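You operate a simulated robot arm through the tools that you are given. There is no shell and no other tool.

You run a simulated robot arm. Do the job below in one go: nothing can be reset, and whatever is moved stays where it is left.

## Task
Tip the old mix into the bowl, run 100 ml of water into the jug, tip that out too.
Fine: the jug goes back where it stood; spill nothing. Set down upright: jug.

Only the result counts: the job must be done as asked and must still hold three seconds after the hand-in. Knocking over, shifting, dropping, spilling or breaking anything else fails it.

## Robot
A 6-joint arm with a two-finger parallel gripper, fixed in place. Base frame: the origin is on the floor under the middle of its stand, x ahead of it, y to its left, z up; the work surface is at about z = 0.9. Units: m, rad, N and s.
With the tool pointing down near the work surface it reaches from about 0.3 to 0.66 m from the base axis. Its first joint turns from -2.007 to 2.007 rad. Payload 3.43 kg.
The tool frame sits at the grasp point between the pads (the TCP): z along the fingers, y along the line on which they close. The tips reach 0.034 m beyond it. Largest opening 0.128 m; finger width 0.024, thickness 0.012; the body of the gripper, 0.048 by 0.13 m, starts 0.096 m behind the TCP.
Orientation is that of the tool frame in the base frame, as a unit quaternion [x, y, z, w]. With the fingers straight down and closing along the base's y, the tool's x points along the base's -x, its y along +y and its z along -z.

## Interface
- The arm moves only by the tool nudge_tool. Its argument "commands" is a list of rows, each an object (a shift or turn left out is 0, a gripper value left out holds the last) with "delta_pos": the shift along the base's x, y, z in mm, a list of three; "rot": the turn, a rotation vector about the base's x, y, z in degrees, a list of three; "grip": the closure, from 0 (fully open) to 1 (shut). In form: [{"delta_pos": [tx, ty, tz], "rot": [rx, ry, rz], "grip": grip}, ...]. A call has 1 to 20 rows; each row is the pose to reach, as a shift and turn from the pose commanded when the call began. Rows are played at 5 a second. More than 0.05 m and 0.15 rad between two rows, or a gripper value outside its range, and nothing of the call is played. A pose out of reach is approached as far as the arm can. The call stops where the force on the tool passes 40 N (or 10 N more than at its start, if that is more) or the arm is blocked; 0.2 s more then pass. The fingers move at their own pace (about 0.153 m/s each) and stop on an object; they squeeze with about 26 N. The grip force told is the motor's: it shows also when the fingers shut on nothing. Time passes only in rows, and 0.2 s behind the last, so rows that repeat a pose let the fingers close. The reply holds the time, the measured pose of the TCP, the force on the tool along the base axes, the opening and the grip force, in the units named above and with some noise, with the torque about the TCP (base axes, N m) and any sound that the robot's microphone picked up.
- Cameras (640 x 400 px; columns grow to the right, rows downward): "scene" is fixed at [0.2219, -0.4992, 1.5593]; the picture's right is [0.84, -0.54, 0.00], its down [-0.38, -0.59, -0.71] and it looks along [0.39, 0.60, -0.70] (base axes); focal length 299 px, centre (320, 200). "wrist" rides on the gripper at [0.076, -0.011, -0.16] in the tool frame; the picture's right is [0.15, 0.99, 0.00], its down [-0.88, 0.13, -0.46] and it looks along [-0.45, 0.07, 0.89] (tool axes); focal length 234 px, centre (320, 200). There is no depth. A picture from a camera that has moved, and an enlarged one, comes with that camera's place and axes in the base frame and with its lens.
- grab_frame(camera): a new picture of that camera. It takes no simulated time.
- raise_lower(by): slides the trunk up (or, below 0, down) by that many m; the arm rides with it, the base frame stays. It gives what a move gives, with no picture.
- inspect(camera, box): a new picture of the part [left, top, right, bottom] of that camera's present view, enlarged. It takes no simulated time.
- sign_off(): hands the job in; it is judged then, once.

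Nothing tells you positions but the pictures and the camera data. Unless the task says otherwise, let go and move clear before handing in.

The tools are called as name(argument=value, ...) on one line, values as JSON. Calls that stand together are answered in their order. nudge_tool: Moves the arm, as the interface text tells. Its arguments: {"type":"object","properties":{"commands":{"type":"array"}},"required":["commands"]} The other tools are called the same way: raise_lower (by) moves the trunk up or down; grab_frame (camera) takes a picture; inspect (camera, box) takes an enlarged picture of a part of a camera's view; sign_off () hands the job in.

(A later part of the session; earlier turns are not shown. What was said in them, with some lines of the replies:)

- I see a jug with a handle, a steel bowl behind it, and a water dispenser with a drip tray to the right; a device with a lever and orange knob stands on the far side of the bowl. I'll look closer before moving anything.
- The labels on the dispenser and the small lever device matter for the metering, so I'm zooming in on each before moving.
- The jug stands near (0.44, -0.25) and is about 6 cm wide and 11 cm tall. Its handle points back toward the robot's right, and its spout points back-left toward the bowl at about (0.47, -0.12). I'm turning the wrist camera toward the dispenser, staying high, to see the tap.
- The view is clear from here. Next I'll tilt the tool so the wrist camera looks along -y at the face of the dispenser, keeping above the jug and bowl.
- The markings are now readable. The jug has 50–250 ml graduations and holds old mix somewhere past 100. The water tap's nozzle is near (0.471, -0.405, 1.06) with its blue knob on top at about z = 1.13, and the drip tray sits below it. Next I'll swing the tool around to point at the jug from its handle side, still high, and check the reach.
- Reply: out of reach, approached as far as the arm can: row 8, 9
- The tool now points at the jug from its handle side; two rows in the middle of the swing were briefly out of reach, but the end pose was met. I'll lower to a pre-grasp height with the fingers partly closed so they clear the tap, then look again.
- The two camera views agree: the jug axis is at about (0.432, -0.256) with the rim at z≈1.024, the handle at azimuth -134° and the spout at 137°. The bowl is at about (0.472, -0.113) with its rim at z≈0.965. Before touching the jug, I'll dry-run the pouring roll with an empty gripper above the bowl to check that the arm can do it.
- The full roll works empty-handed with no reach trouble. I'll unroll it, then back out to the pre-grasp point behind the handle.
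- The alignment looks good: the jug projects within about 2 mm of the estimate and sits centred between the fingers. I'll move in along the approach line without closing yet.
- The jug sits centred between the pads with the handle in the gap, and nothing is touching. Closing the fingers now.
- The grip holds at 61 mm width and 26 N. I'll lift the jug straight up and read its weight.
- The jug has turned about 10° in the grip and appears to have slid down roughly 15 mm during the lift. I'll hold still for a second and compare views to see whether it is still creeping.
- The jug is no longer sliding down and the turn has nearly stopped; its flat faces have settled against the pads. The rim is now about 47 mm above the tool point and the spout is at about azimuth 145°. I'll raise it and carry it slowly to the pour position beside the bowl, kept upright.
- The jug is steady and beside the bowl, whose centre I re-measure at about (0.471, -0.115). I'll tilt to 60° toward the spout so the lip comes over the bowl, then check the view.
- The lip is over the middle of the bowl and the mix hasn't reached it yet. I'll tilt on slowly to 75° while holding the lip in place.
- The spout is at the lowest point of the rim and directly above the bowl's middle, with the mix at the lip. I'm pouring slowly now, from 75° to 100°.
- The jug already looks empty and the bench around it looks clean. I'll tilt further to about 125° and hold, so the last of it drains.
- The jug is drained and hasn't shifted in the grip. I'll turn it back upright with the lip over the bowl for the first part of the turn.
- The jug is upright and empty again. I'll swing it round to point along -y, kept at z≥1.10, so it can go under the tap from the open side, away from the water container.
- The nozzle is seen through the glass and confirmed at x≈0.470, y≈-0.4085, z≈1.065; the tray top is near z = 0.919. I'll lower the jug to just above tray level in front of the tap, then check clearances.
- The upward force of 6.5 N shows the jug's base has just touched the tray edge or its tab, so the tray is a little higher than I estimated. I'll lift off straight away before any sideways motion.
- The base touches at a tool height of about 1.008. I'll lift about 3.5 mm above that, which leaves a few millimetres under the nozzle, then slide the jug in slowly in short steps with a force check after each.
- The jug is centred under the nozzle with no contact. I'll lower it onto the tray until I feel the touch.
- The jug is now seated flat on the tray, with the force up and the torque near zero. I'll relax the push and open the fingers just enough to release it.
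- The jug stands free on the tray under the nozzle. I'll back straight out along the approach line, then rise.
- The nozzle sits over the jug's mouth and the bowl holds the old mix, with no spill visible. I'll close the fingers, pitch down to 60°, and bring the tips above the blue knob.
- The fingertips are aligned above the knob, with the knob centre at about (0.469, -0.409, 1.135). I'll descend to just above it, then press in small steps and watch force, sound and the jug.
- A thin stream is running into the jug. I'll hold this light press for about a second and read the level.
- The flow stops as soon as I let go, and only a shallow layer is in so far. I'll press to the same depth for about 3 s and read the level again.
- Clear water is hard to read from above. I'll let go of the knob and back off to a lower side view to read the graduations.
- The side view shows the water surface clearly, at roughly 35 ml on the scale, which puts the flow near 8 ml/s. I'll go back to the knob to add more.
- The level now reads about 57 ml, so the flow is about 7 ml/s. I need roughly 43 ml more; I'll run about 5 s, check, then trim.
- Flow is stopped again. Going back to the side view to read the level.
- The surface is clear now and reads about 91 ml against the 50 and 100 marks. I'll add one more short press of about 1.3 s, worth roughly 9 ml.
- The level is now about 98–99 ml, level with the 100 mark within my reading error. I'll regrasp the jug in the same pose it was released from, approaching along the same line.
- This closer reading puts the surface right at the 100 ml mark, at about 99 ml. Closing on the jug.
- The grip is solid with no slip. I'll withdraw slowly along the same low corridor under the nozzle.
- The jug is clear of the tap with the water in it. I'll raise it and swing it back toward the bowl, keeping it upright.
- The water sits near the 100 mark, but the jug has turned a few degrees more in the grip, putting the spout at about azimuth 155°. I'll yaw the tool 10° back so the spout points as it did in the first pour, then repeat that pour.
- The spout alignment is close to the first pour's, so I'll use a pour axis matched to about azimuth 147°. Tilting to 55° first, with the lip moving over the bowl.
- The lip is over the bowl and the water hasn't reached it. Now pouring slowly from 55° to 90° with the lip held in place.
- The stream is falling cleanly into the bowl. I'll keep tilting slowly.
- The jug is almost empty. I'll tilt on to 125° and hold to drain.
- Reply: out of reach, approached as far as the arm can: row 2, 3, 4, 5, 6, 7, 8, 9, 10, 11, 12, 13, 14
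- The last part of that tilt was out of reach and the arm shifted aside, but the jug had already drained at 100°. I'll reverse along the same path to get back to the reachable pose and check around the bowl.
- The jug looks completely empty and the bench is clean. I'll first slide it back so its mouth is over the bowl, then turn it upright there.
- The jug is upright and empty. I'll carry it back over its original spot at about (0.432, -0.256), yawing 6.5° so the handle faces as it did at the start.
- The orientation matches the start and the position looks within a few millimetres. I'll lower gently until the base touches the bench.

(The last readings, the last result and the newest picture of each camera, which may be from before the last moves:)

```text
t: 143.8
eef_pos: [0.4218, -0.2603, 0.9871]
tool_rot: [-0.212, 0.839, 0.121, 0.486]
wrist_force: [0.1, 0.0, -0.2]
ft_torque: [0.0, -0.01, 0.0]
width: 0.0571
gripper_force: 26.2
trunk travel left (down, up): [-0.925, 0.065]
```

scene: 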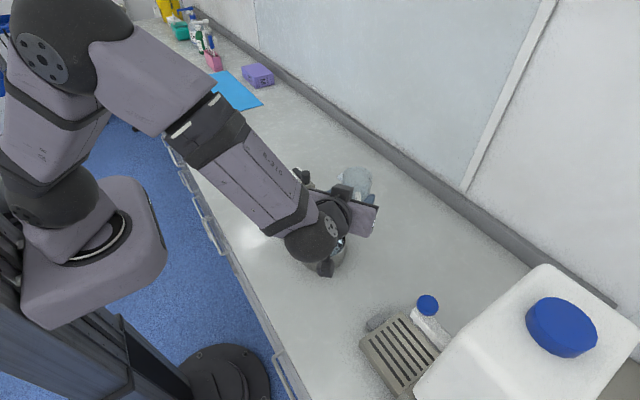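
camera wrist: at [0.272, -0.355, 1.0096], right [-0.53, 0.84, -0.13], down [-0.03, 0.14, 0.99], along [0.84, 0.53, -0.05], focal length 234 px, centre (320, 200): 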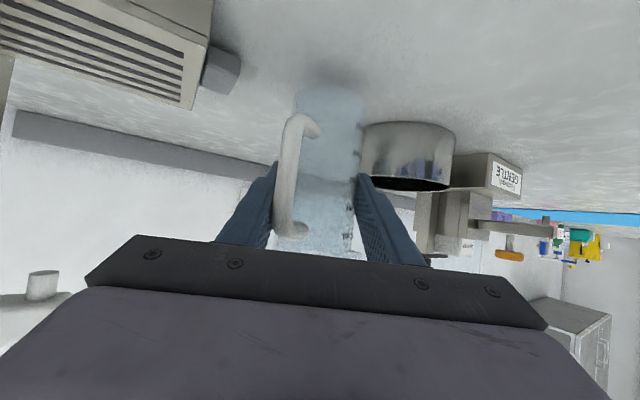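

nudge_tool(commands=[{"delta_pos": [0, 0, -2], "grip": 1.0}, {"delta_pos": [0, 0, -4], "grip": 1.0}, {"delta_pos": [0, 0, -4], "grip": 1.0}])

```text
t: 144.6
eef_pos: [0.4205, -0.2609, 0.9819]
tool_rot: [-0.213, 0.838, 0.122, 0.487]
wrist_force: [0.9, 0.1, -0.5]
ft_torque: [0.0, 0.0, 0.01]
width: 0.0568
gripper_force: 25.8
trunk travel left (down, up): [-0.925, 0.065]
```

nudge_tool(commands=[{"delta_pos": [0, 0, -1], "grip": 1.0}, {"delta_pos": [0, 0, -2], "grip": 1.0}, {"delta_pos": [0, 0, -2], "grip": 1.0}])

```text
t: 145.4
eef_pos: [0.4217, -0.2602, 0.9793]
tool_rot: [-0.213, 0.839, 0.121, 0.486]
wrist_force: [-0.1, -0.3, -1.1]
ft_torque: [-0.01, 0.02, -0.02]
width: 0.0571
gripper_force: 25.8
trunk travel left (down, up): [-0.925, 0.065]
```

nudge_tool(commands=[{"delta_pos": [0, 0, -1], "grip": 1.0}, {"delta_pos": [0, 0, -2], "grip": 1.0}, {"delta_pos": [0, 0, -2], "grip": 1.0}])

```text
t: 146.2
eef_pos: [0.4215, -0.2606, 0.9783]
tool_rot: [-0.213, 0.839, 0.122, 0.486]
wrist_force: [0.1, 0.4, -1.9]
ft_torque: [0.0, -0.01, 0.01]
width: 0.0571
gripper_force: 25.2
trunk travel left (down, up): [-0.925, 0.065]
```

nudge_tool(commands=[{"delta_pos": [0, 0, -1], "grip": 1.0}, {"delta_pos": [0, 0, -2], "grip": 1.0}, {"delta_pos": [0, 0, -2], "grip": 1.0}])

```text
t: 147.0
eef_pos: [0.4211, -0.26, 0.9774]
tool_rot: [-0.214, 0.838, 0.122, 0.487]
wrist_force: [-0.5, -0.5, 4.4]
ft_torque: [-0.01, 0.1, 0.01]
width: 0.0573
gripper_force: 26.3
trunk travel left (down, up): [-0.925, 0.065]
```

nudge_tool(commands=[{"delta_pos": [0, 0, -1], "grip": 1.0}, {"delta_pos": [0, 0, -1.5], "grip": 1.0}, {"delta_pos": [0, 0, -1.5], "grip": 1.0}])

inspect(camera="scene", box=[310, 255, 370, 335])

```text
t: 147.8
eef_pos: [0.4209, -0.2611, 0.977]
tool_rot: [-0.214, 0.837, 0.121, 0.489]
wrist_force: [2.0, -1.0, 19.9]
ft_torque: [0.09, 0.15, -0.01]
width: 0.0571
gripper_force: 25.5
trunk travel left (down, up): [-0.925, 0.065]
```

```text
5.00 times, centred on (340, 295) of scene
camera zoom: at [0.2219, -0.4992, 1.5593], right [0.84, -0.54, 0.0], down [-0.38, -0.59, -0.71], along [0.39, 0.6, -0.7], focal length 1495 px, centre (220, -275)
```

zoom: 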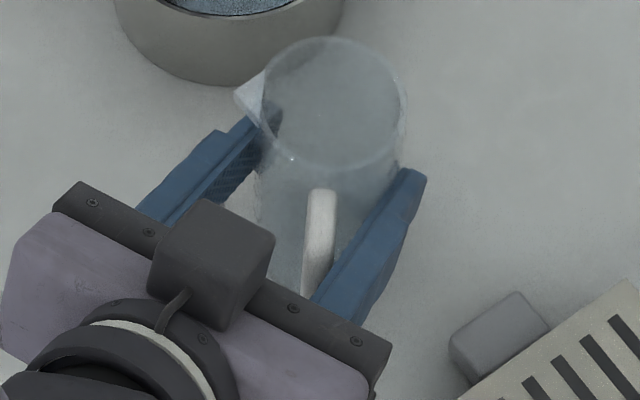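

The base is flat on the bench. Compared with the first picture, the jug sits about 4–5 mm too far forward, so I'll lift it slightly, shift it back, and set it down again.

nudge_tool(commands=[{"delta_pos": [0, 0, 3], "grip": 1.0}, {"delta_pos": [0, 0, 6], "grip": 1.0}, {"delta_pos": [-1.3, -1.9, 6], "grip": 1.0}, {"delta_pos": [-2.6, -3.8, 6], "grip": 1.0}, {"delta_pos": [-2.6, -3.8, 4], "grip": 1.0}, {"delta_pos": [-2.6, -3.8, 2], "grip": 1.0}, {"delta_pos": [-2.6, -3.8, 1], "grip": 1.0}, {"delta_pos": [-2.6, -3.8, 1], "grip": 1.0}])

inspect(camera="scene", box=[310, 255, 370, 335])

```text
t: 149.6
eef_pos: [0.4188, -0.2646, 0.9774]
tool_rot: [-0.213, 0.838, 0.122, 0.487]
wrist_force: [0.9, -0.7, 7.7]
ft_torque: [-0.03, 0.1, 0.01]
width: 0.0572
gripper_force: 25.9
trunk travel left (down, up): [-0.925, 0.065]
```

```text
5.00 times, centred on (340, 295) of scene
camera zoom: at [0.2219, -0.4992, 1.5593], right [0.84, -0.54, 0.0], down [-0.38, -0.59, -0.71], along [0.39, 0.6, -0.7], focal length 1495 px, centre (220, -275)
```

zoom: 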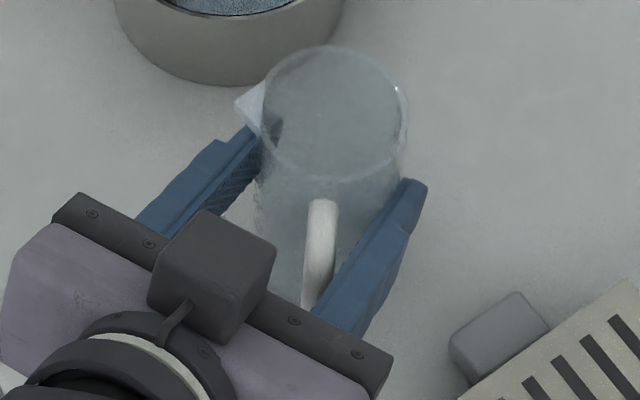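

The jug now overlays its starting picture: the rim, spout and handle all match. Releasing and checking.

nudge_tool(commands=[{"delta_pos": [0, 0, 1], "grip": 1.0}, {"delta_pos": [0, 0, 1], "grip": 0.52}, {"delta_pos": [0, 0, 1], "grip": 0.45}, {"delta_pos": [0, 0, 1], "grip": 0.38}, {"delta_pos": [0, 0, 1], "grip": 0.3}, {"delta_pos": [0, 0, 1], "grip": 0.25}, {"delta_pos": [0, 0, 1], "grip": 0.25}])

inspect(camera="scene", box=[310, 255, 370, 335])

inspect(camera="wrist", box=[220, 50, 420, 260])

```text
t: 151.2
eef_pos: [0.4187, -0.2644, 0.978]
tool_rot: [-0.213, 0.838, 0.122, 0.487]
wrist_force: [0.5, -0.2, 0.0]
ft_torque: [-0.01, 0.03, 0.01]
width: 0.096
gripper_force: 0.1
trunk travel left (down, up): [-0.925, 0.065]
```

```text
5.00 times, centred on (340, 295) of scene
camera zoom: at [0.2219, -0.4992, 1.5593], right [0.84, -0.54, 0.0], down [-0.38, -0.59, -0.71], along [0.39, 0.6, -0.7], focal length 1495 px, centre (220, -275)
```

zoom: 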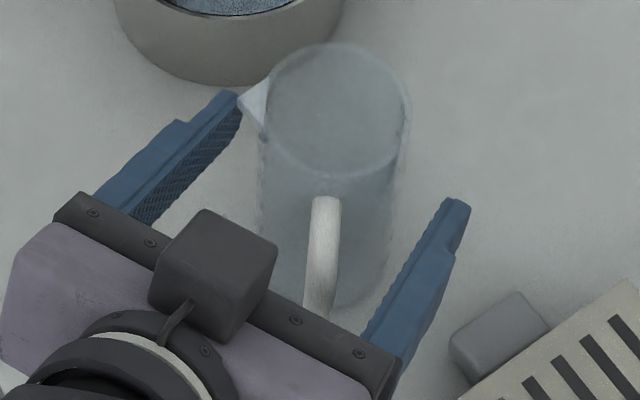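

```text
1.90 times, centred on (320, 155) of wrist
camera zoom: at [0.2693, -0.3582, 0.9917], right [-0.53, 0.84, -0.13], down [-0.03, 0.14, 0.99], along [0.84, 0.53, -0.05], focal length 446 px, centre (320, 286)
```

zoom: 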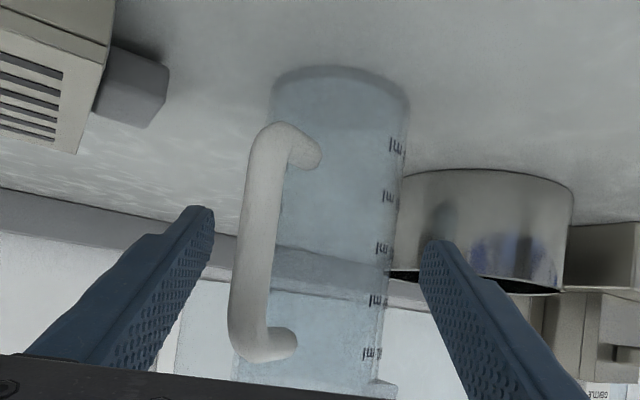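

Released; it stands within about 3 mm of its starting position. I'll back out along the approach line, then rise clear.

nudge_tool(commands=[{"delta_pos": [-6, -3, 4], "grip": 0.25}, {"delta_pos": [-16, -9, 10], "grip": 0.25}, {"delta_pos": [-30, -16, 20], "grip": 0.25}, {"delta_pos": [-46, -25, 30], "grip": 0.25}, {"delta_pos": [-62, -34, 41], "grip": 0.25}, {"delta_pos": [-78, -42, 51], "grip": 0.25}, {"delta_pos": [-92, -50, 62], "grip": 0.25}, {"delta_pos": [-99, -54, 85], "grip": 0.25}, {"delta_pos": [-99, -54, 120], "grip": 0.25}, {"delta_pos": [-99, -54, 160], "grip": 0.25}, {"delta_pos": [-99, -54, 200], "grip": 0.25}, {"delta_pos": [-99, -54, 235], "grip": 0.25}, {"delta_pos": [-99, -54, 235], "grip": 0.25}])

grab_frame(camera="scene")

grab_frame(camera="wrist")

inspect(camera="scene", box=[310, 255, 370, 335])

inspect(camera="scene", box=[240, 160, 460, 400])

```text
t: 154.0
eef_pos: [0.3201, -0.3183, 1.2119]
tool_rot: [-0.213, 0.838, 0.122, 0.487]
wrist_force: [0.6, 0.2, 0.7]
ft_torque: [0.0, 0.01, -0.01]
width: 0.0961
gripper_force: 0.1
trunk travel left (down, up): [-0.925, 0.065]
```

```text
taken
```

scene: 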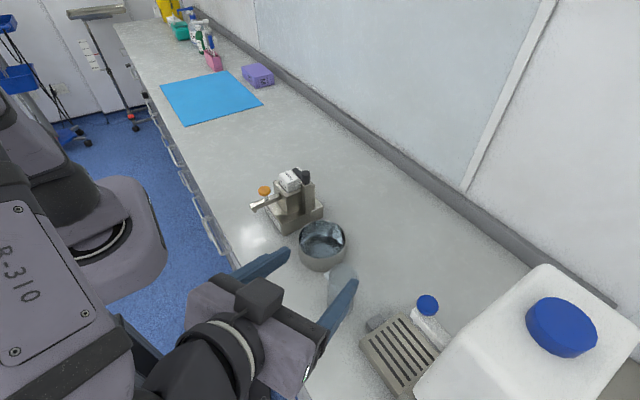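

```text
taken
camera wrist: at [0.1702, -0.412, 1.2257], right [-0.53, 0.84, -0.13], down [-0.03, 0.14, 0.99], along [0.84, 0.53, -0.05], focal length 234 px, centre (320, 200)
```

wrist: 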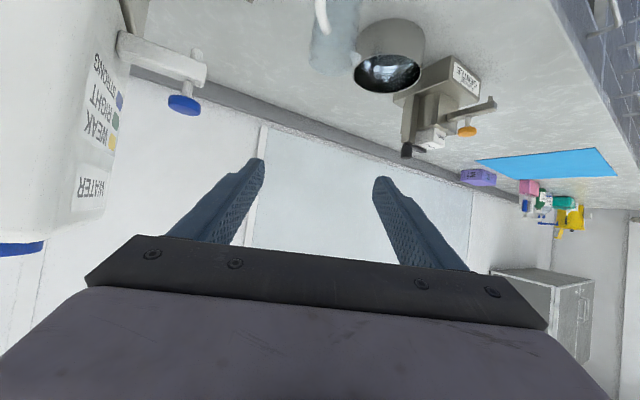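

```text
5.00 times, centred on (340, 295) of scene
camera zoom: at [0.2219, -0.4992, 1.5593], right [0.84, -0.54, 0.0], down [-0.38, -0.59, -0.71], along [0.39, 0.6, -0.7], focal length 1495 px, centre (220, -275)
```

zoom: 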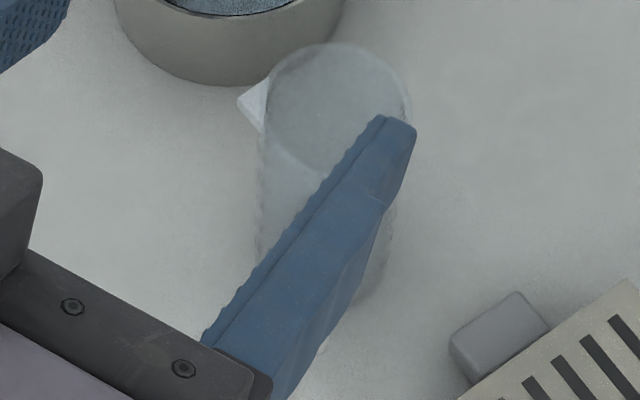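

```text
1.67 times, centred on (350, 280) of scene
camera zoom: at [0.2219, -0.4992, 1.5593], right [0.84, -0.54, 0.0], down [-0.38, -0.59, -0.71], along [0.39, 0.6, -0.7], focal length 498 px, centre (270, 67)
```

zoom: 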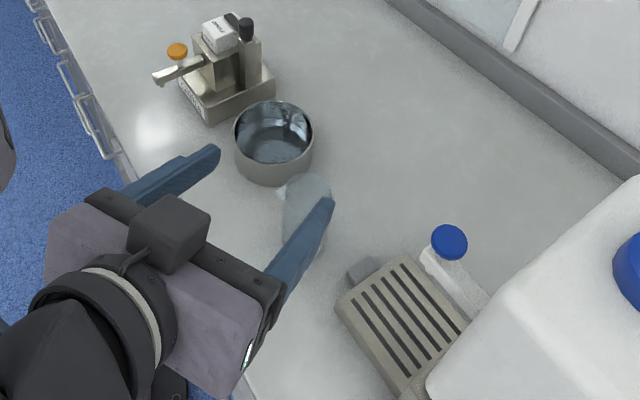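

nudge_tool(commands=[{"delta_pos": [0, 0, 35]}, {"delta_pos": [0, 10, 70]}, {"delta_pos": [10, 40, 100]}, {"delta_pos": [20, 75, 110]}, {"delta_pos": [30, 110, 110]}, {"delta_pos": [40, 145, 110]}, {"delta_pos": [40, 180, 110]}, {"delta_pos": [40, 180, 110]}])

grab_frame(camera="scene")

inspect(camera="scene", box=[310, 255, 370, 335])

inspect(camera="scene", box=[250, 170, 450, 390])

```text
t: 155.8
eef_pos: [0.3594, -0.1381, 1.3212]
tool_rot: [-0.212, 0.838, 0.123, 0.487]
wrist_force: [-0.4, 0.4, 0.3]
ft_torque: [0.0, 0.0, 0.01]
width: 0.0959
gripper_force: 0.0
trunk travel left (down, up): [-0.925, 0.065]
```

```text
taken
```

scene: 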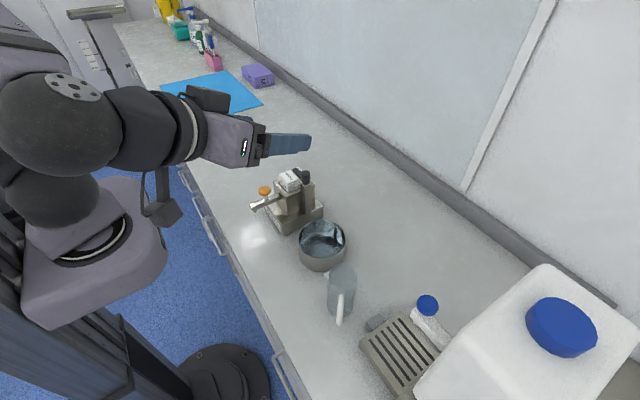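

```text
5.00 times, centred on (340, 295) of scene
camera zoom: at [0.2219, -0.4992, 1.5593], right [0.84, -0.54, 0.0], down [-0.38, -0.59, -0.71], along [0.39, 0.6, -0.7], focal length 1495 px, centre (220, -275)
```

zoom: 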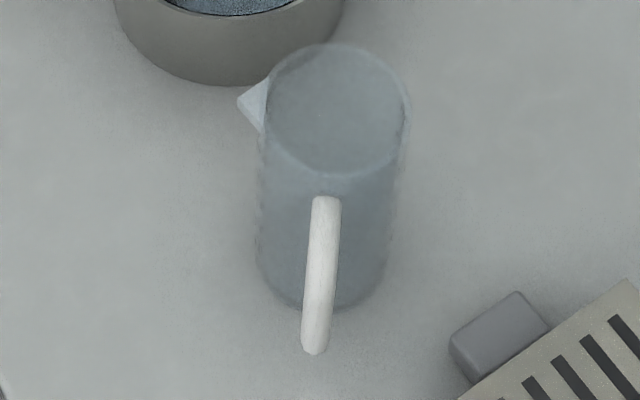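

```text
1.82 times, centred on (350, 280) of scene
camera zoom: at [0.2219, -0.4992, 1.5593], right [0.84, -0.54, 0.0], down [-0.38, -0.59, -0.71], along [0.39, 0.6, -0.7], focal length 544 px, centre (266, 54)
```

zoom: 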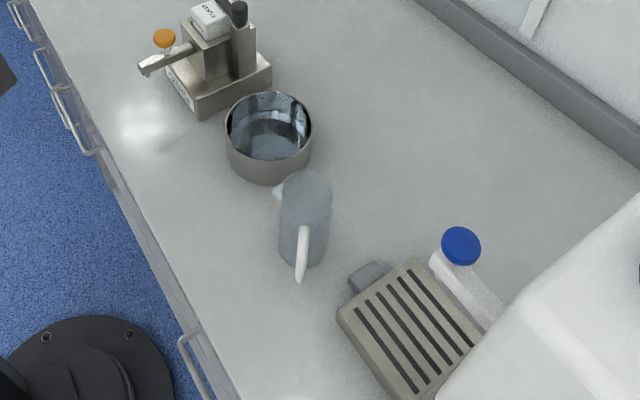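

Everything looks as asked: the jug stands upright and empty within about 3 mm of where it started. The bowl holds both pours and hasn't moved, the tray and bench look dry, and the arm is clear. Handing in.

sign_off()

```text
The job is handed in.
```

I tipped the old mix into the bowl, ran about 99 ml of water into the jug by its scale, and tipped that into the bowl too. The jug is upright and empty, within about 3 mm of where it started. The job is handed in, and I haven't seen how it was judged.

- **Spills:** I saw none on the bench or the tray in the final pictures. The bowl, tap and other items look unmoved.
- **Water amount:** I filled in short presses of the tap and read the level from the side. My readings ranged from about 97 to 99.5 ml, so it could be a few millilitres off.
- **Second pour:** The last stretch of the tilt was out of the arm's reach, and the jug swung about 5 cm sideways, with its lip near the bowl's edge. It already looked empty by then, and I saw no drips.
- **Tray:** The jug's base touched the drip tray's edge lightly as I lined up under the tap. Nothing shifted.
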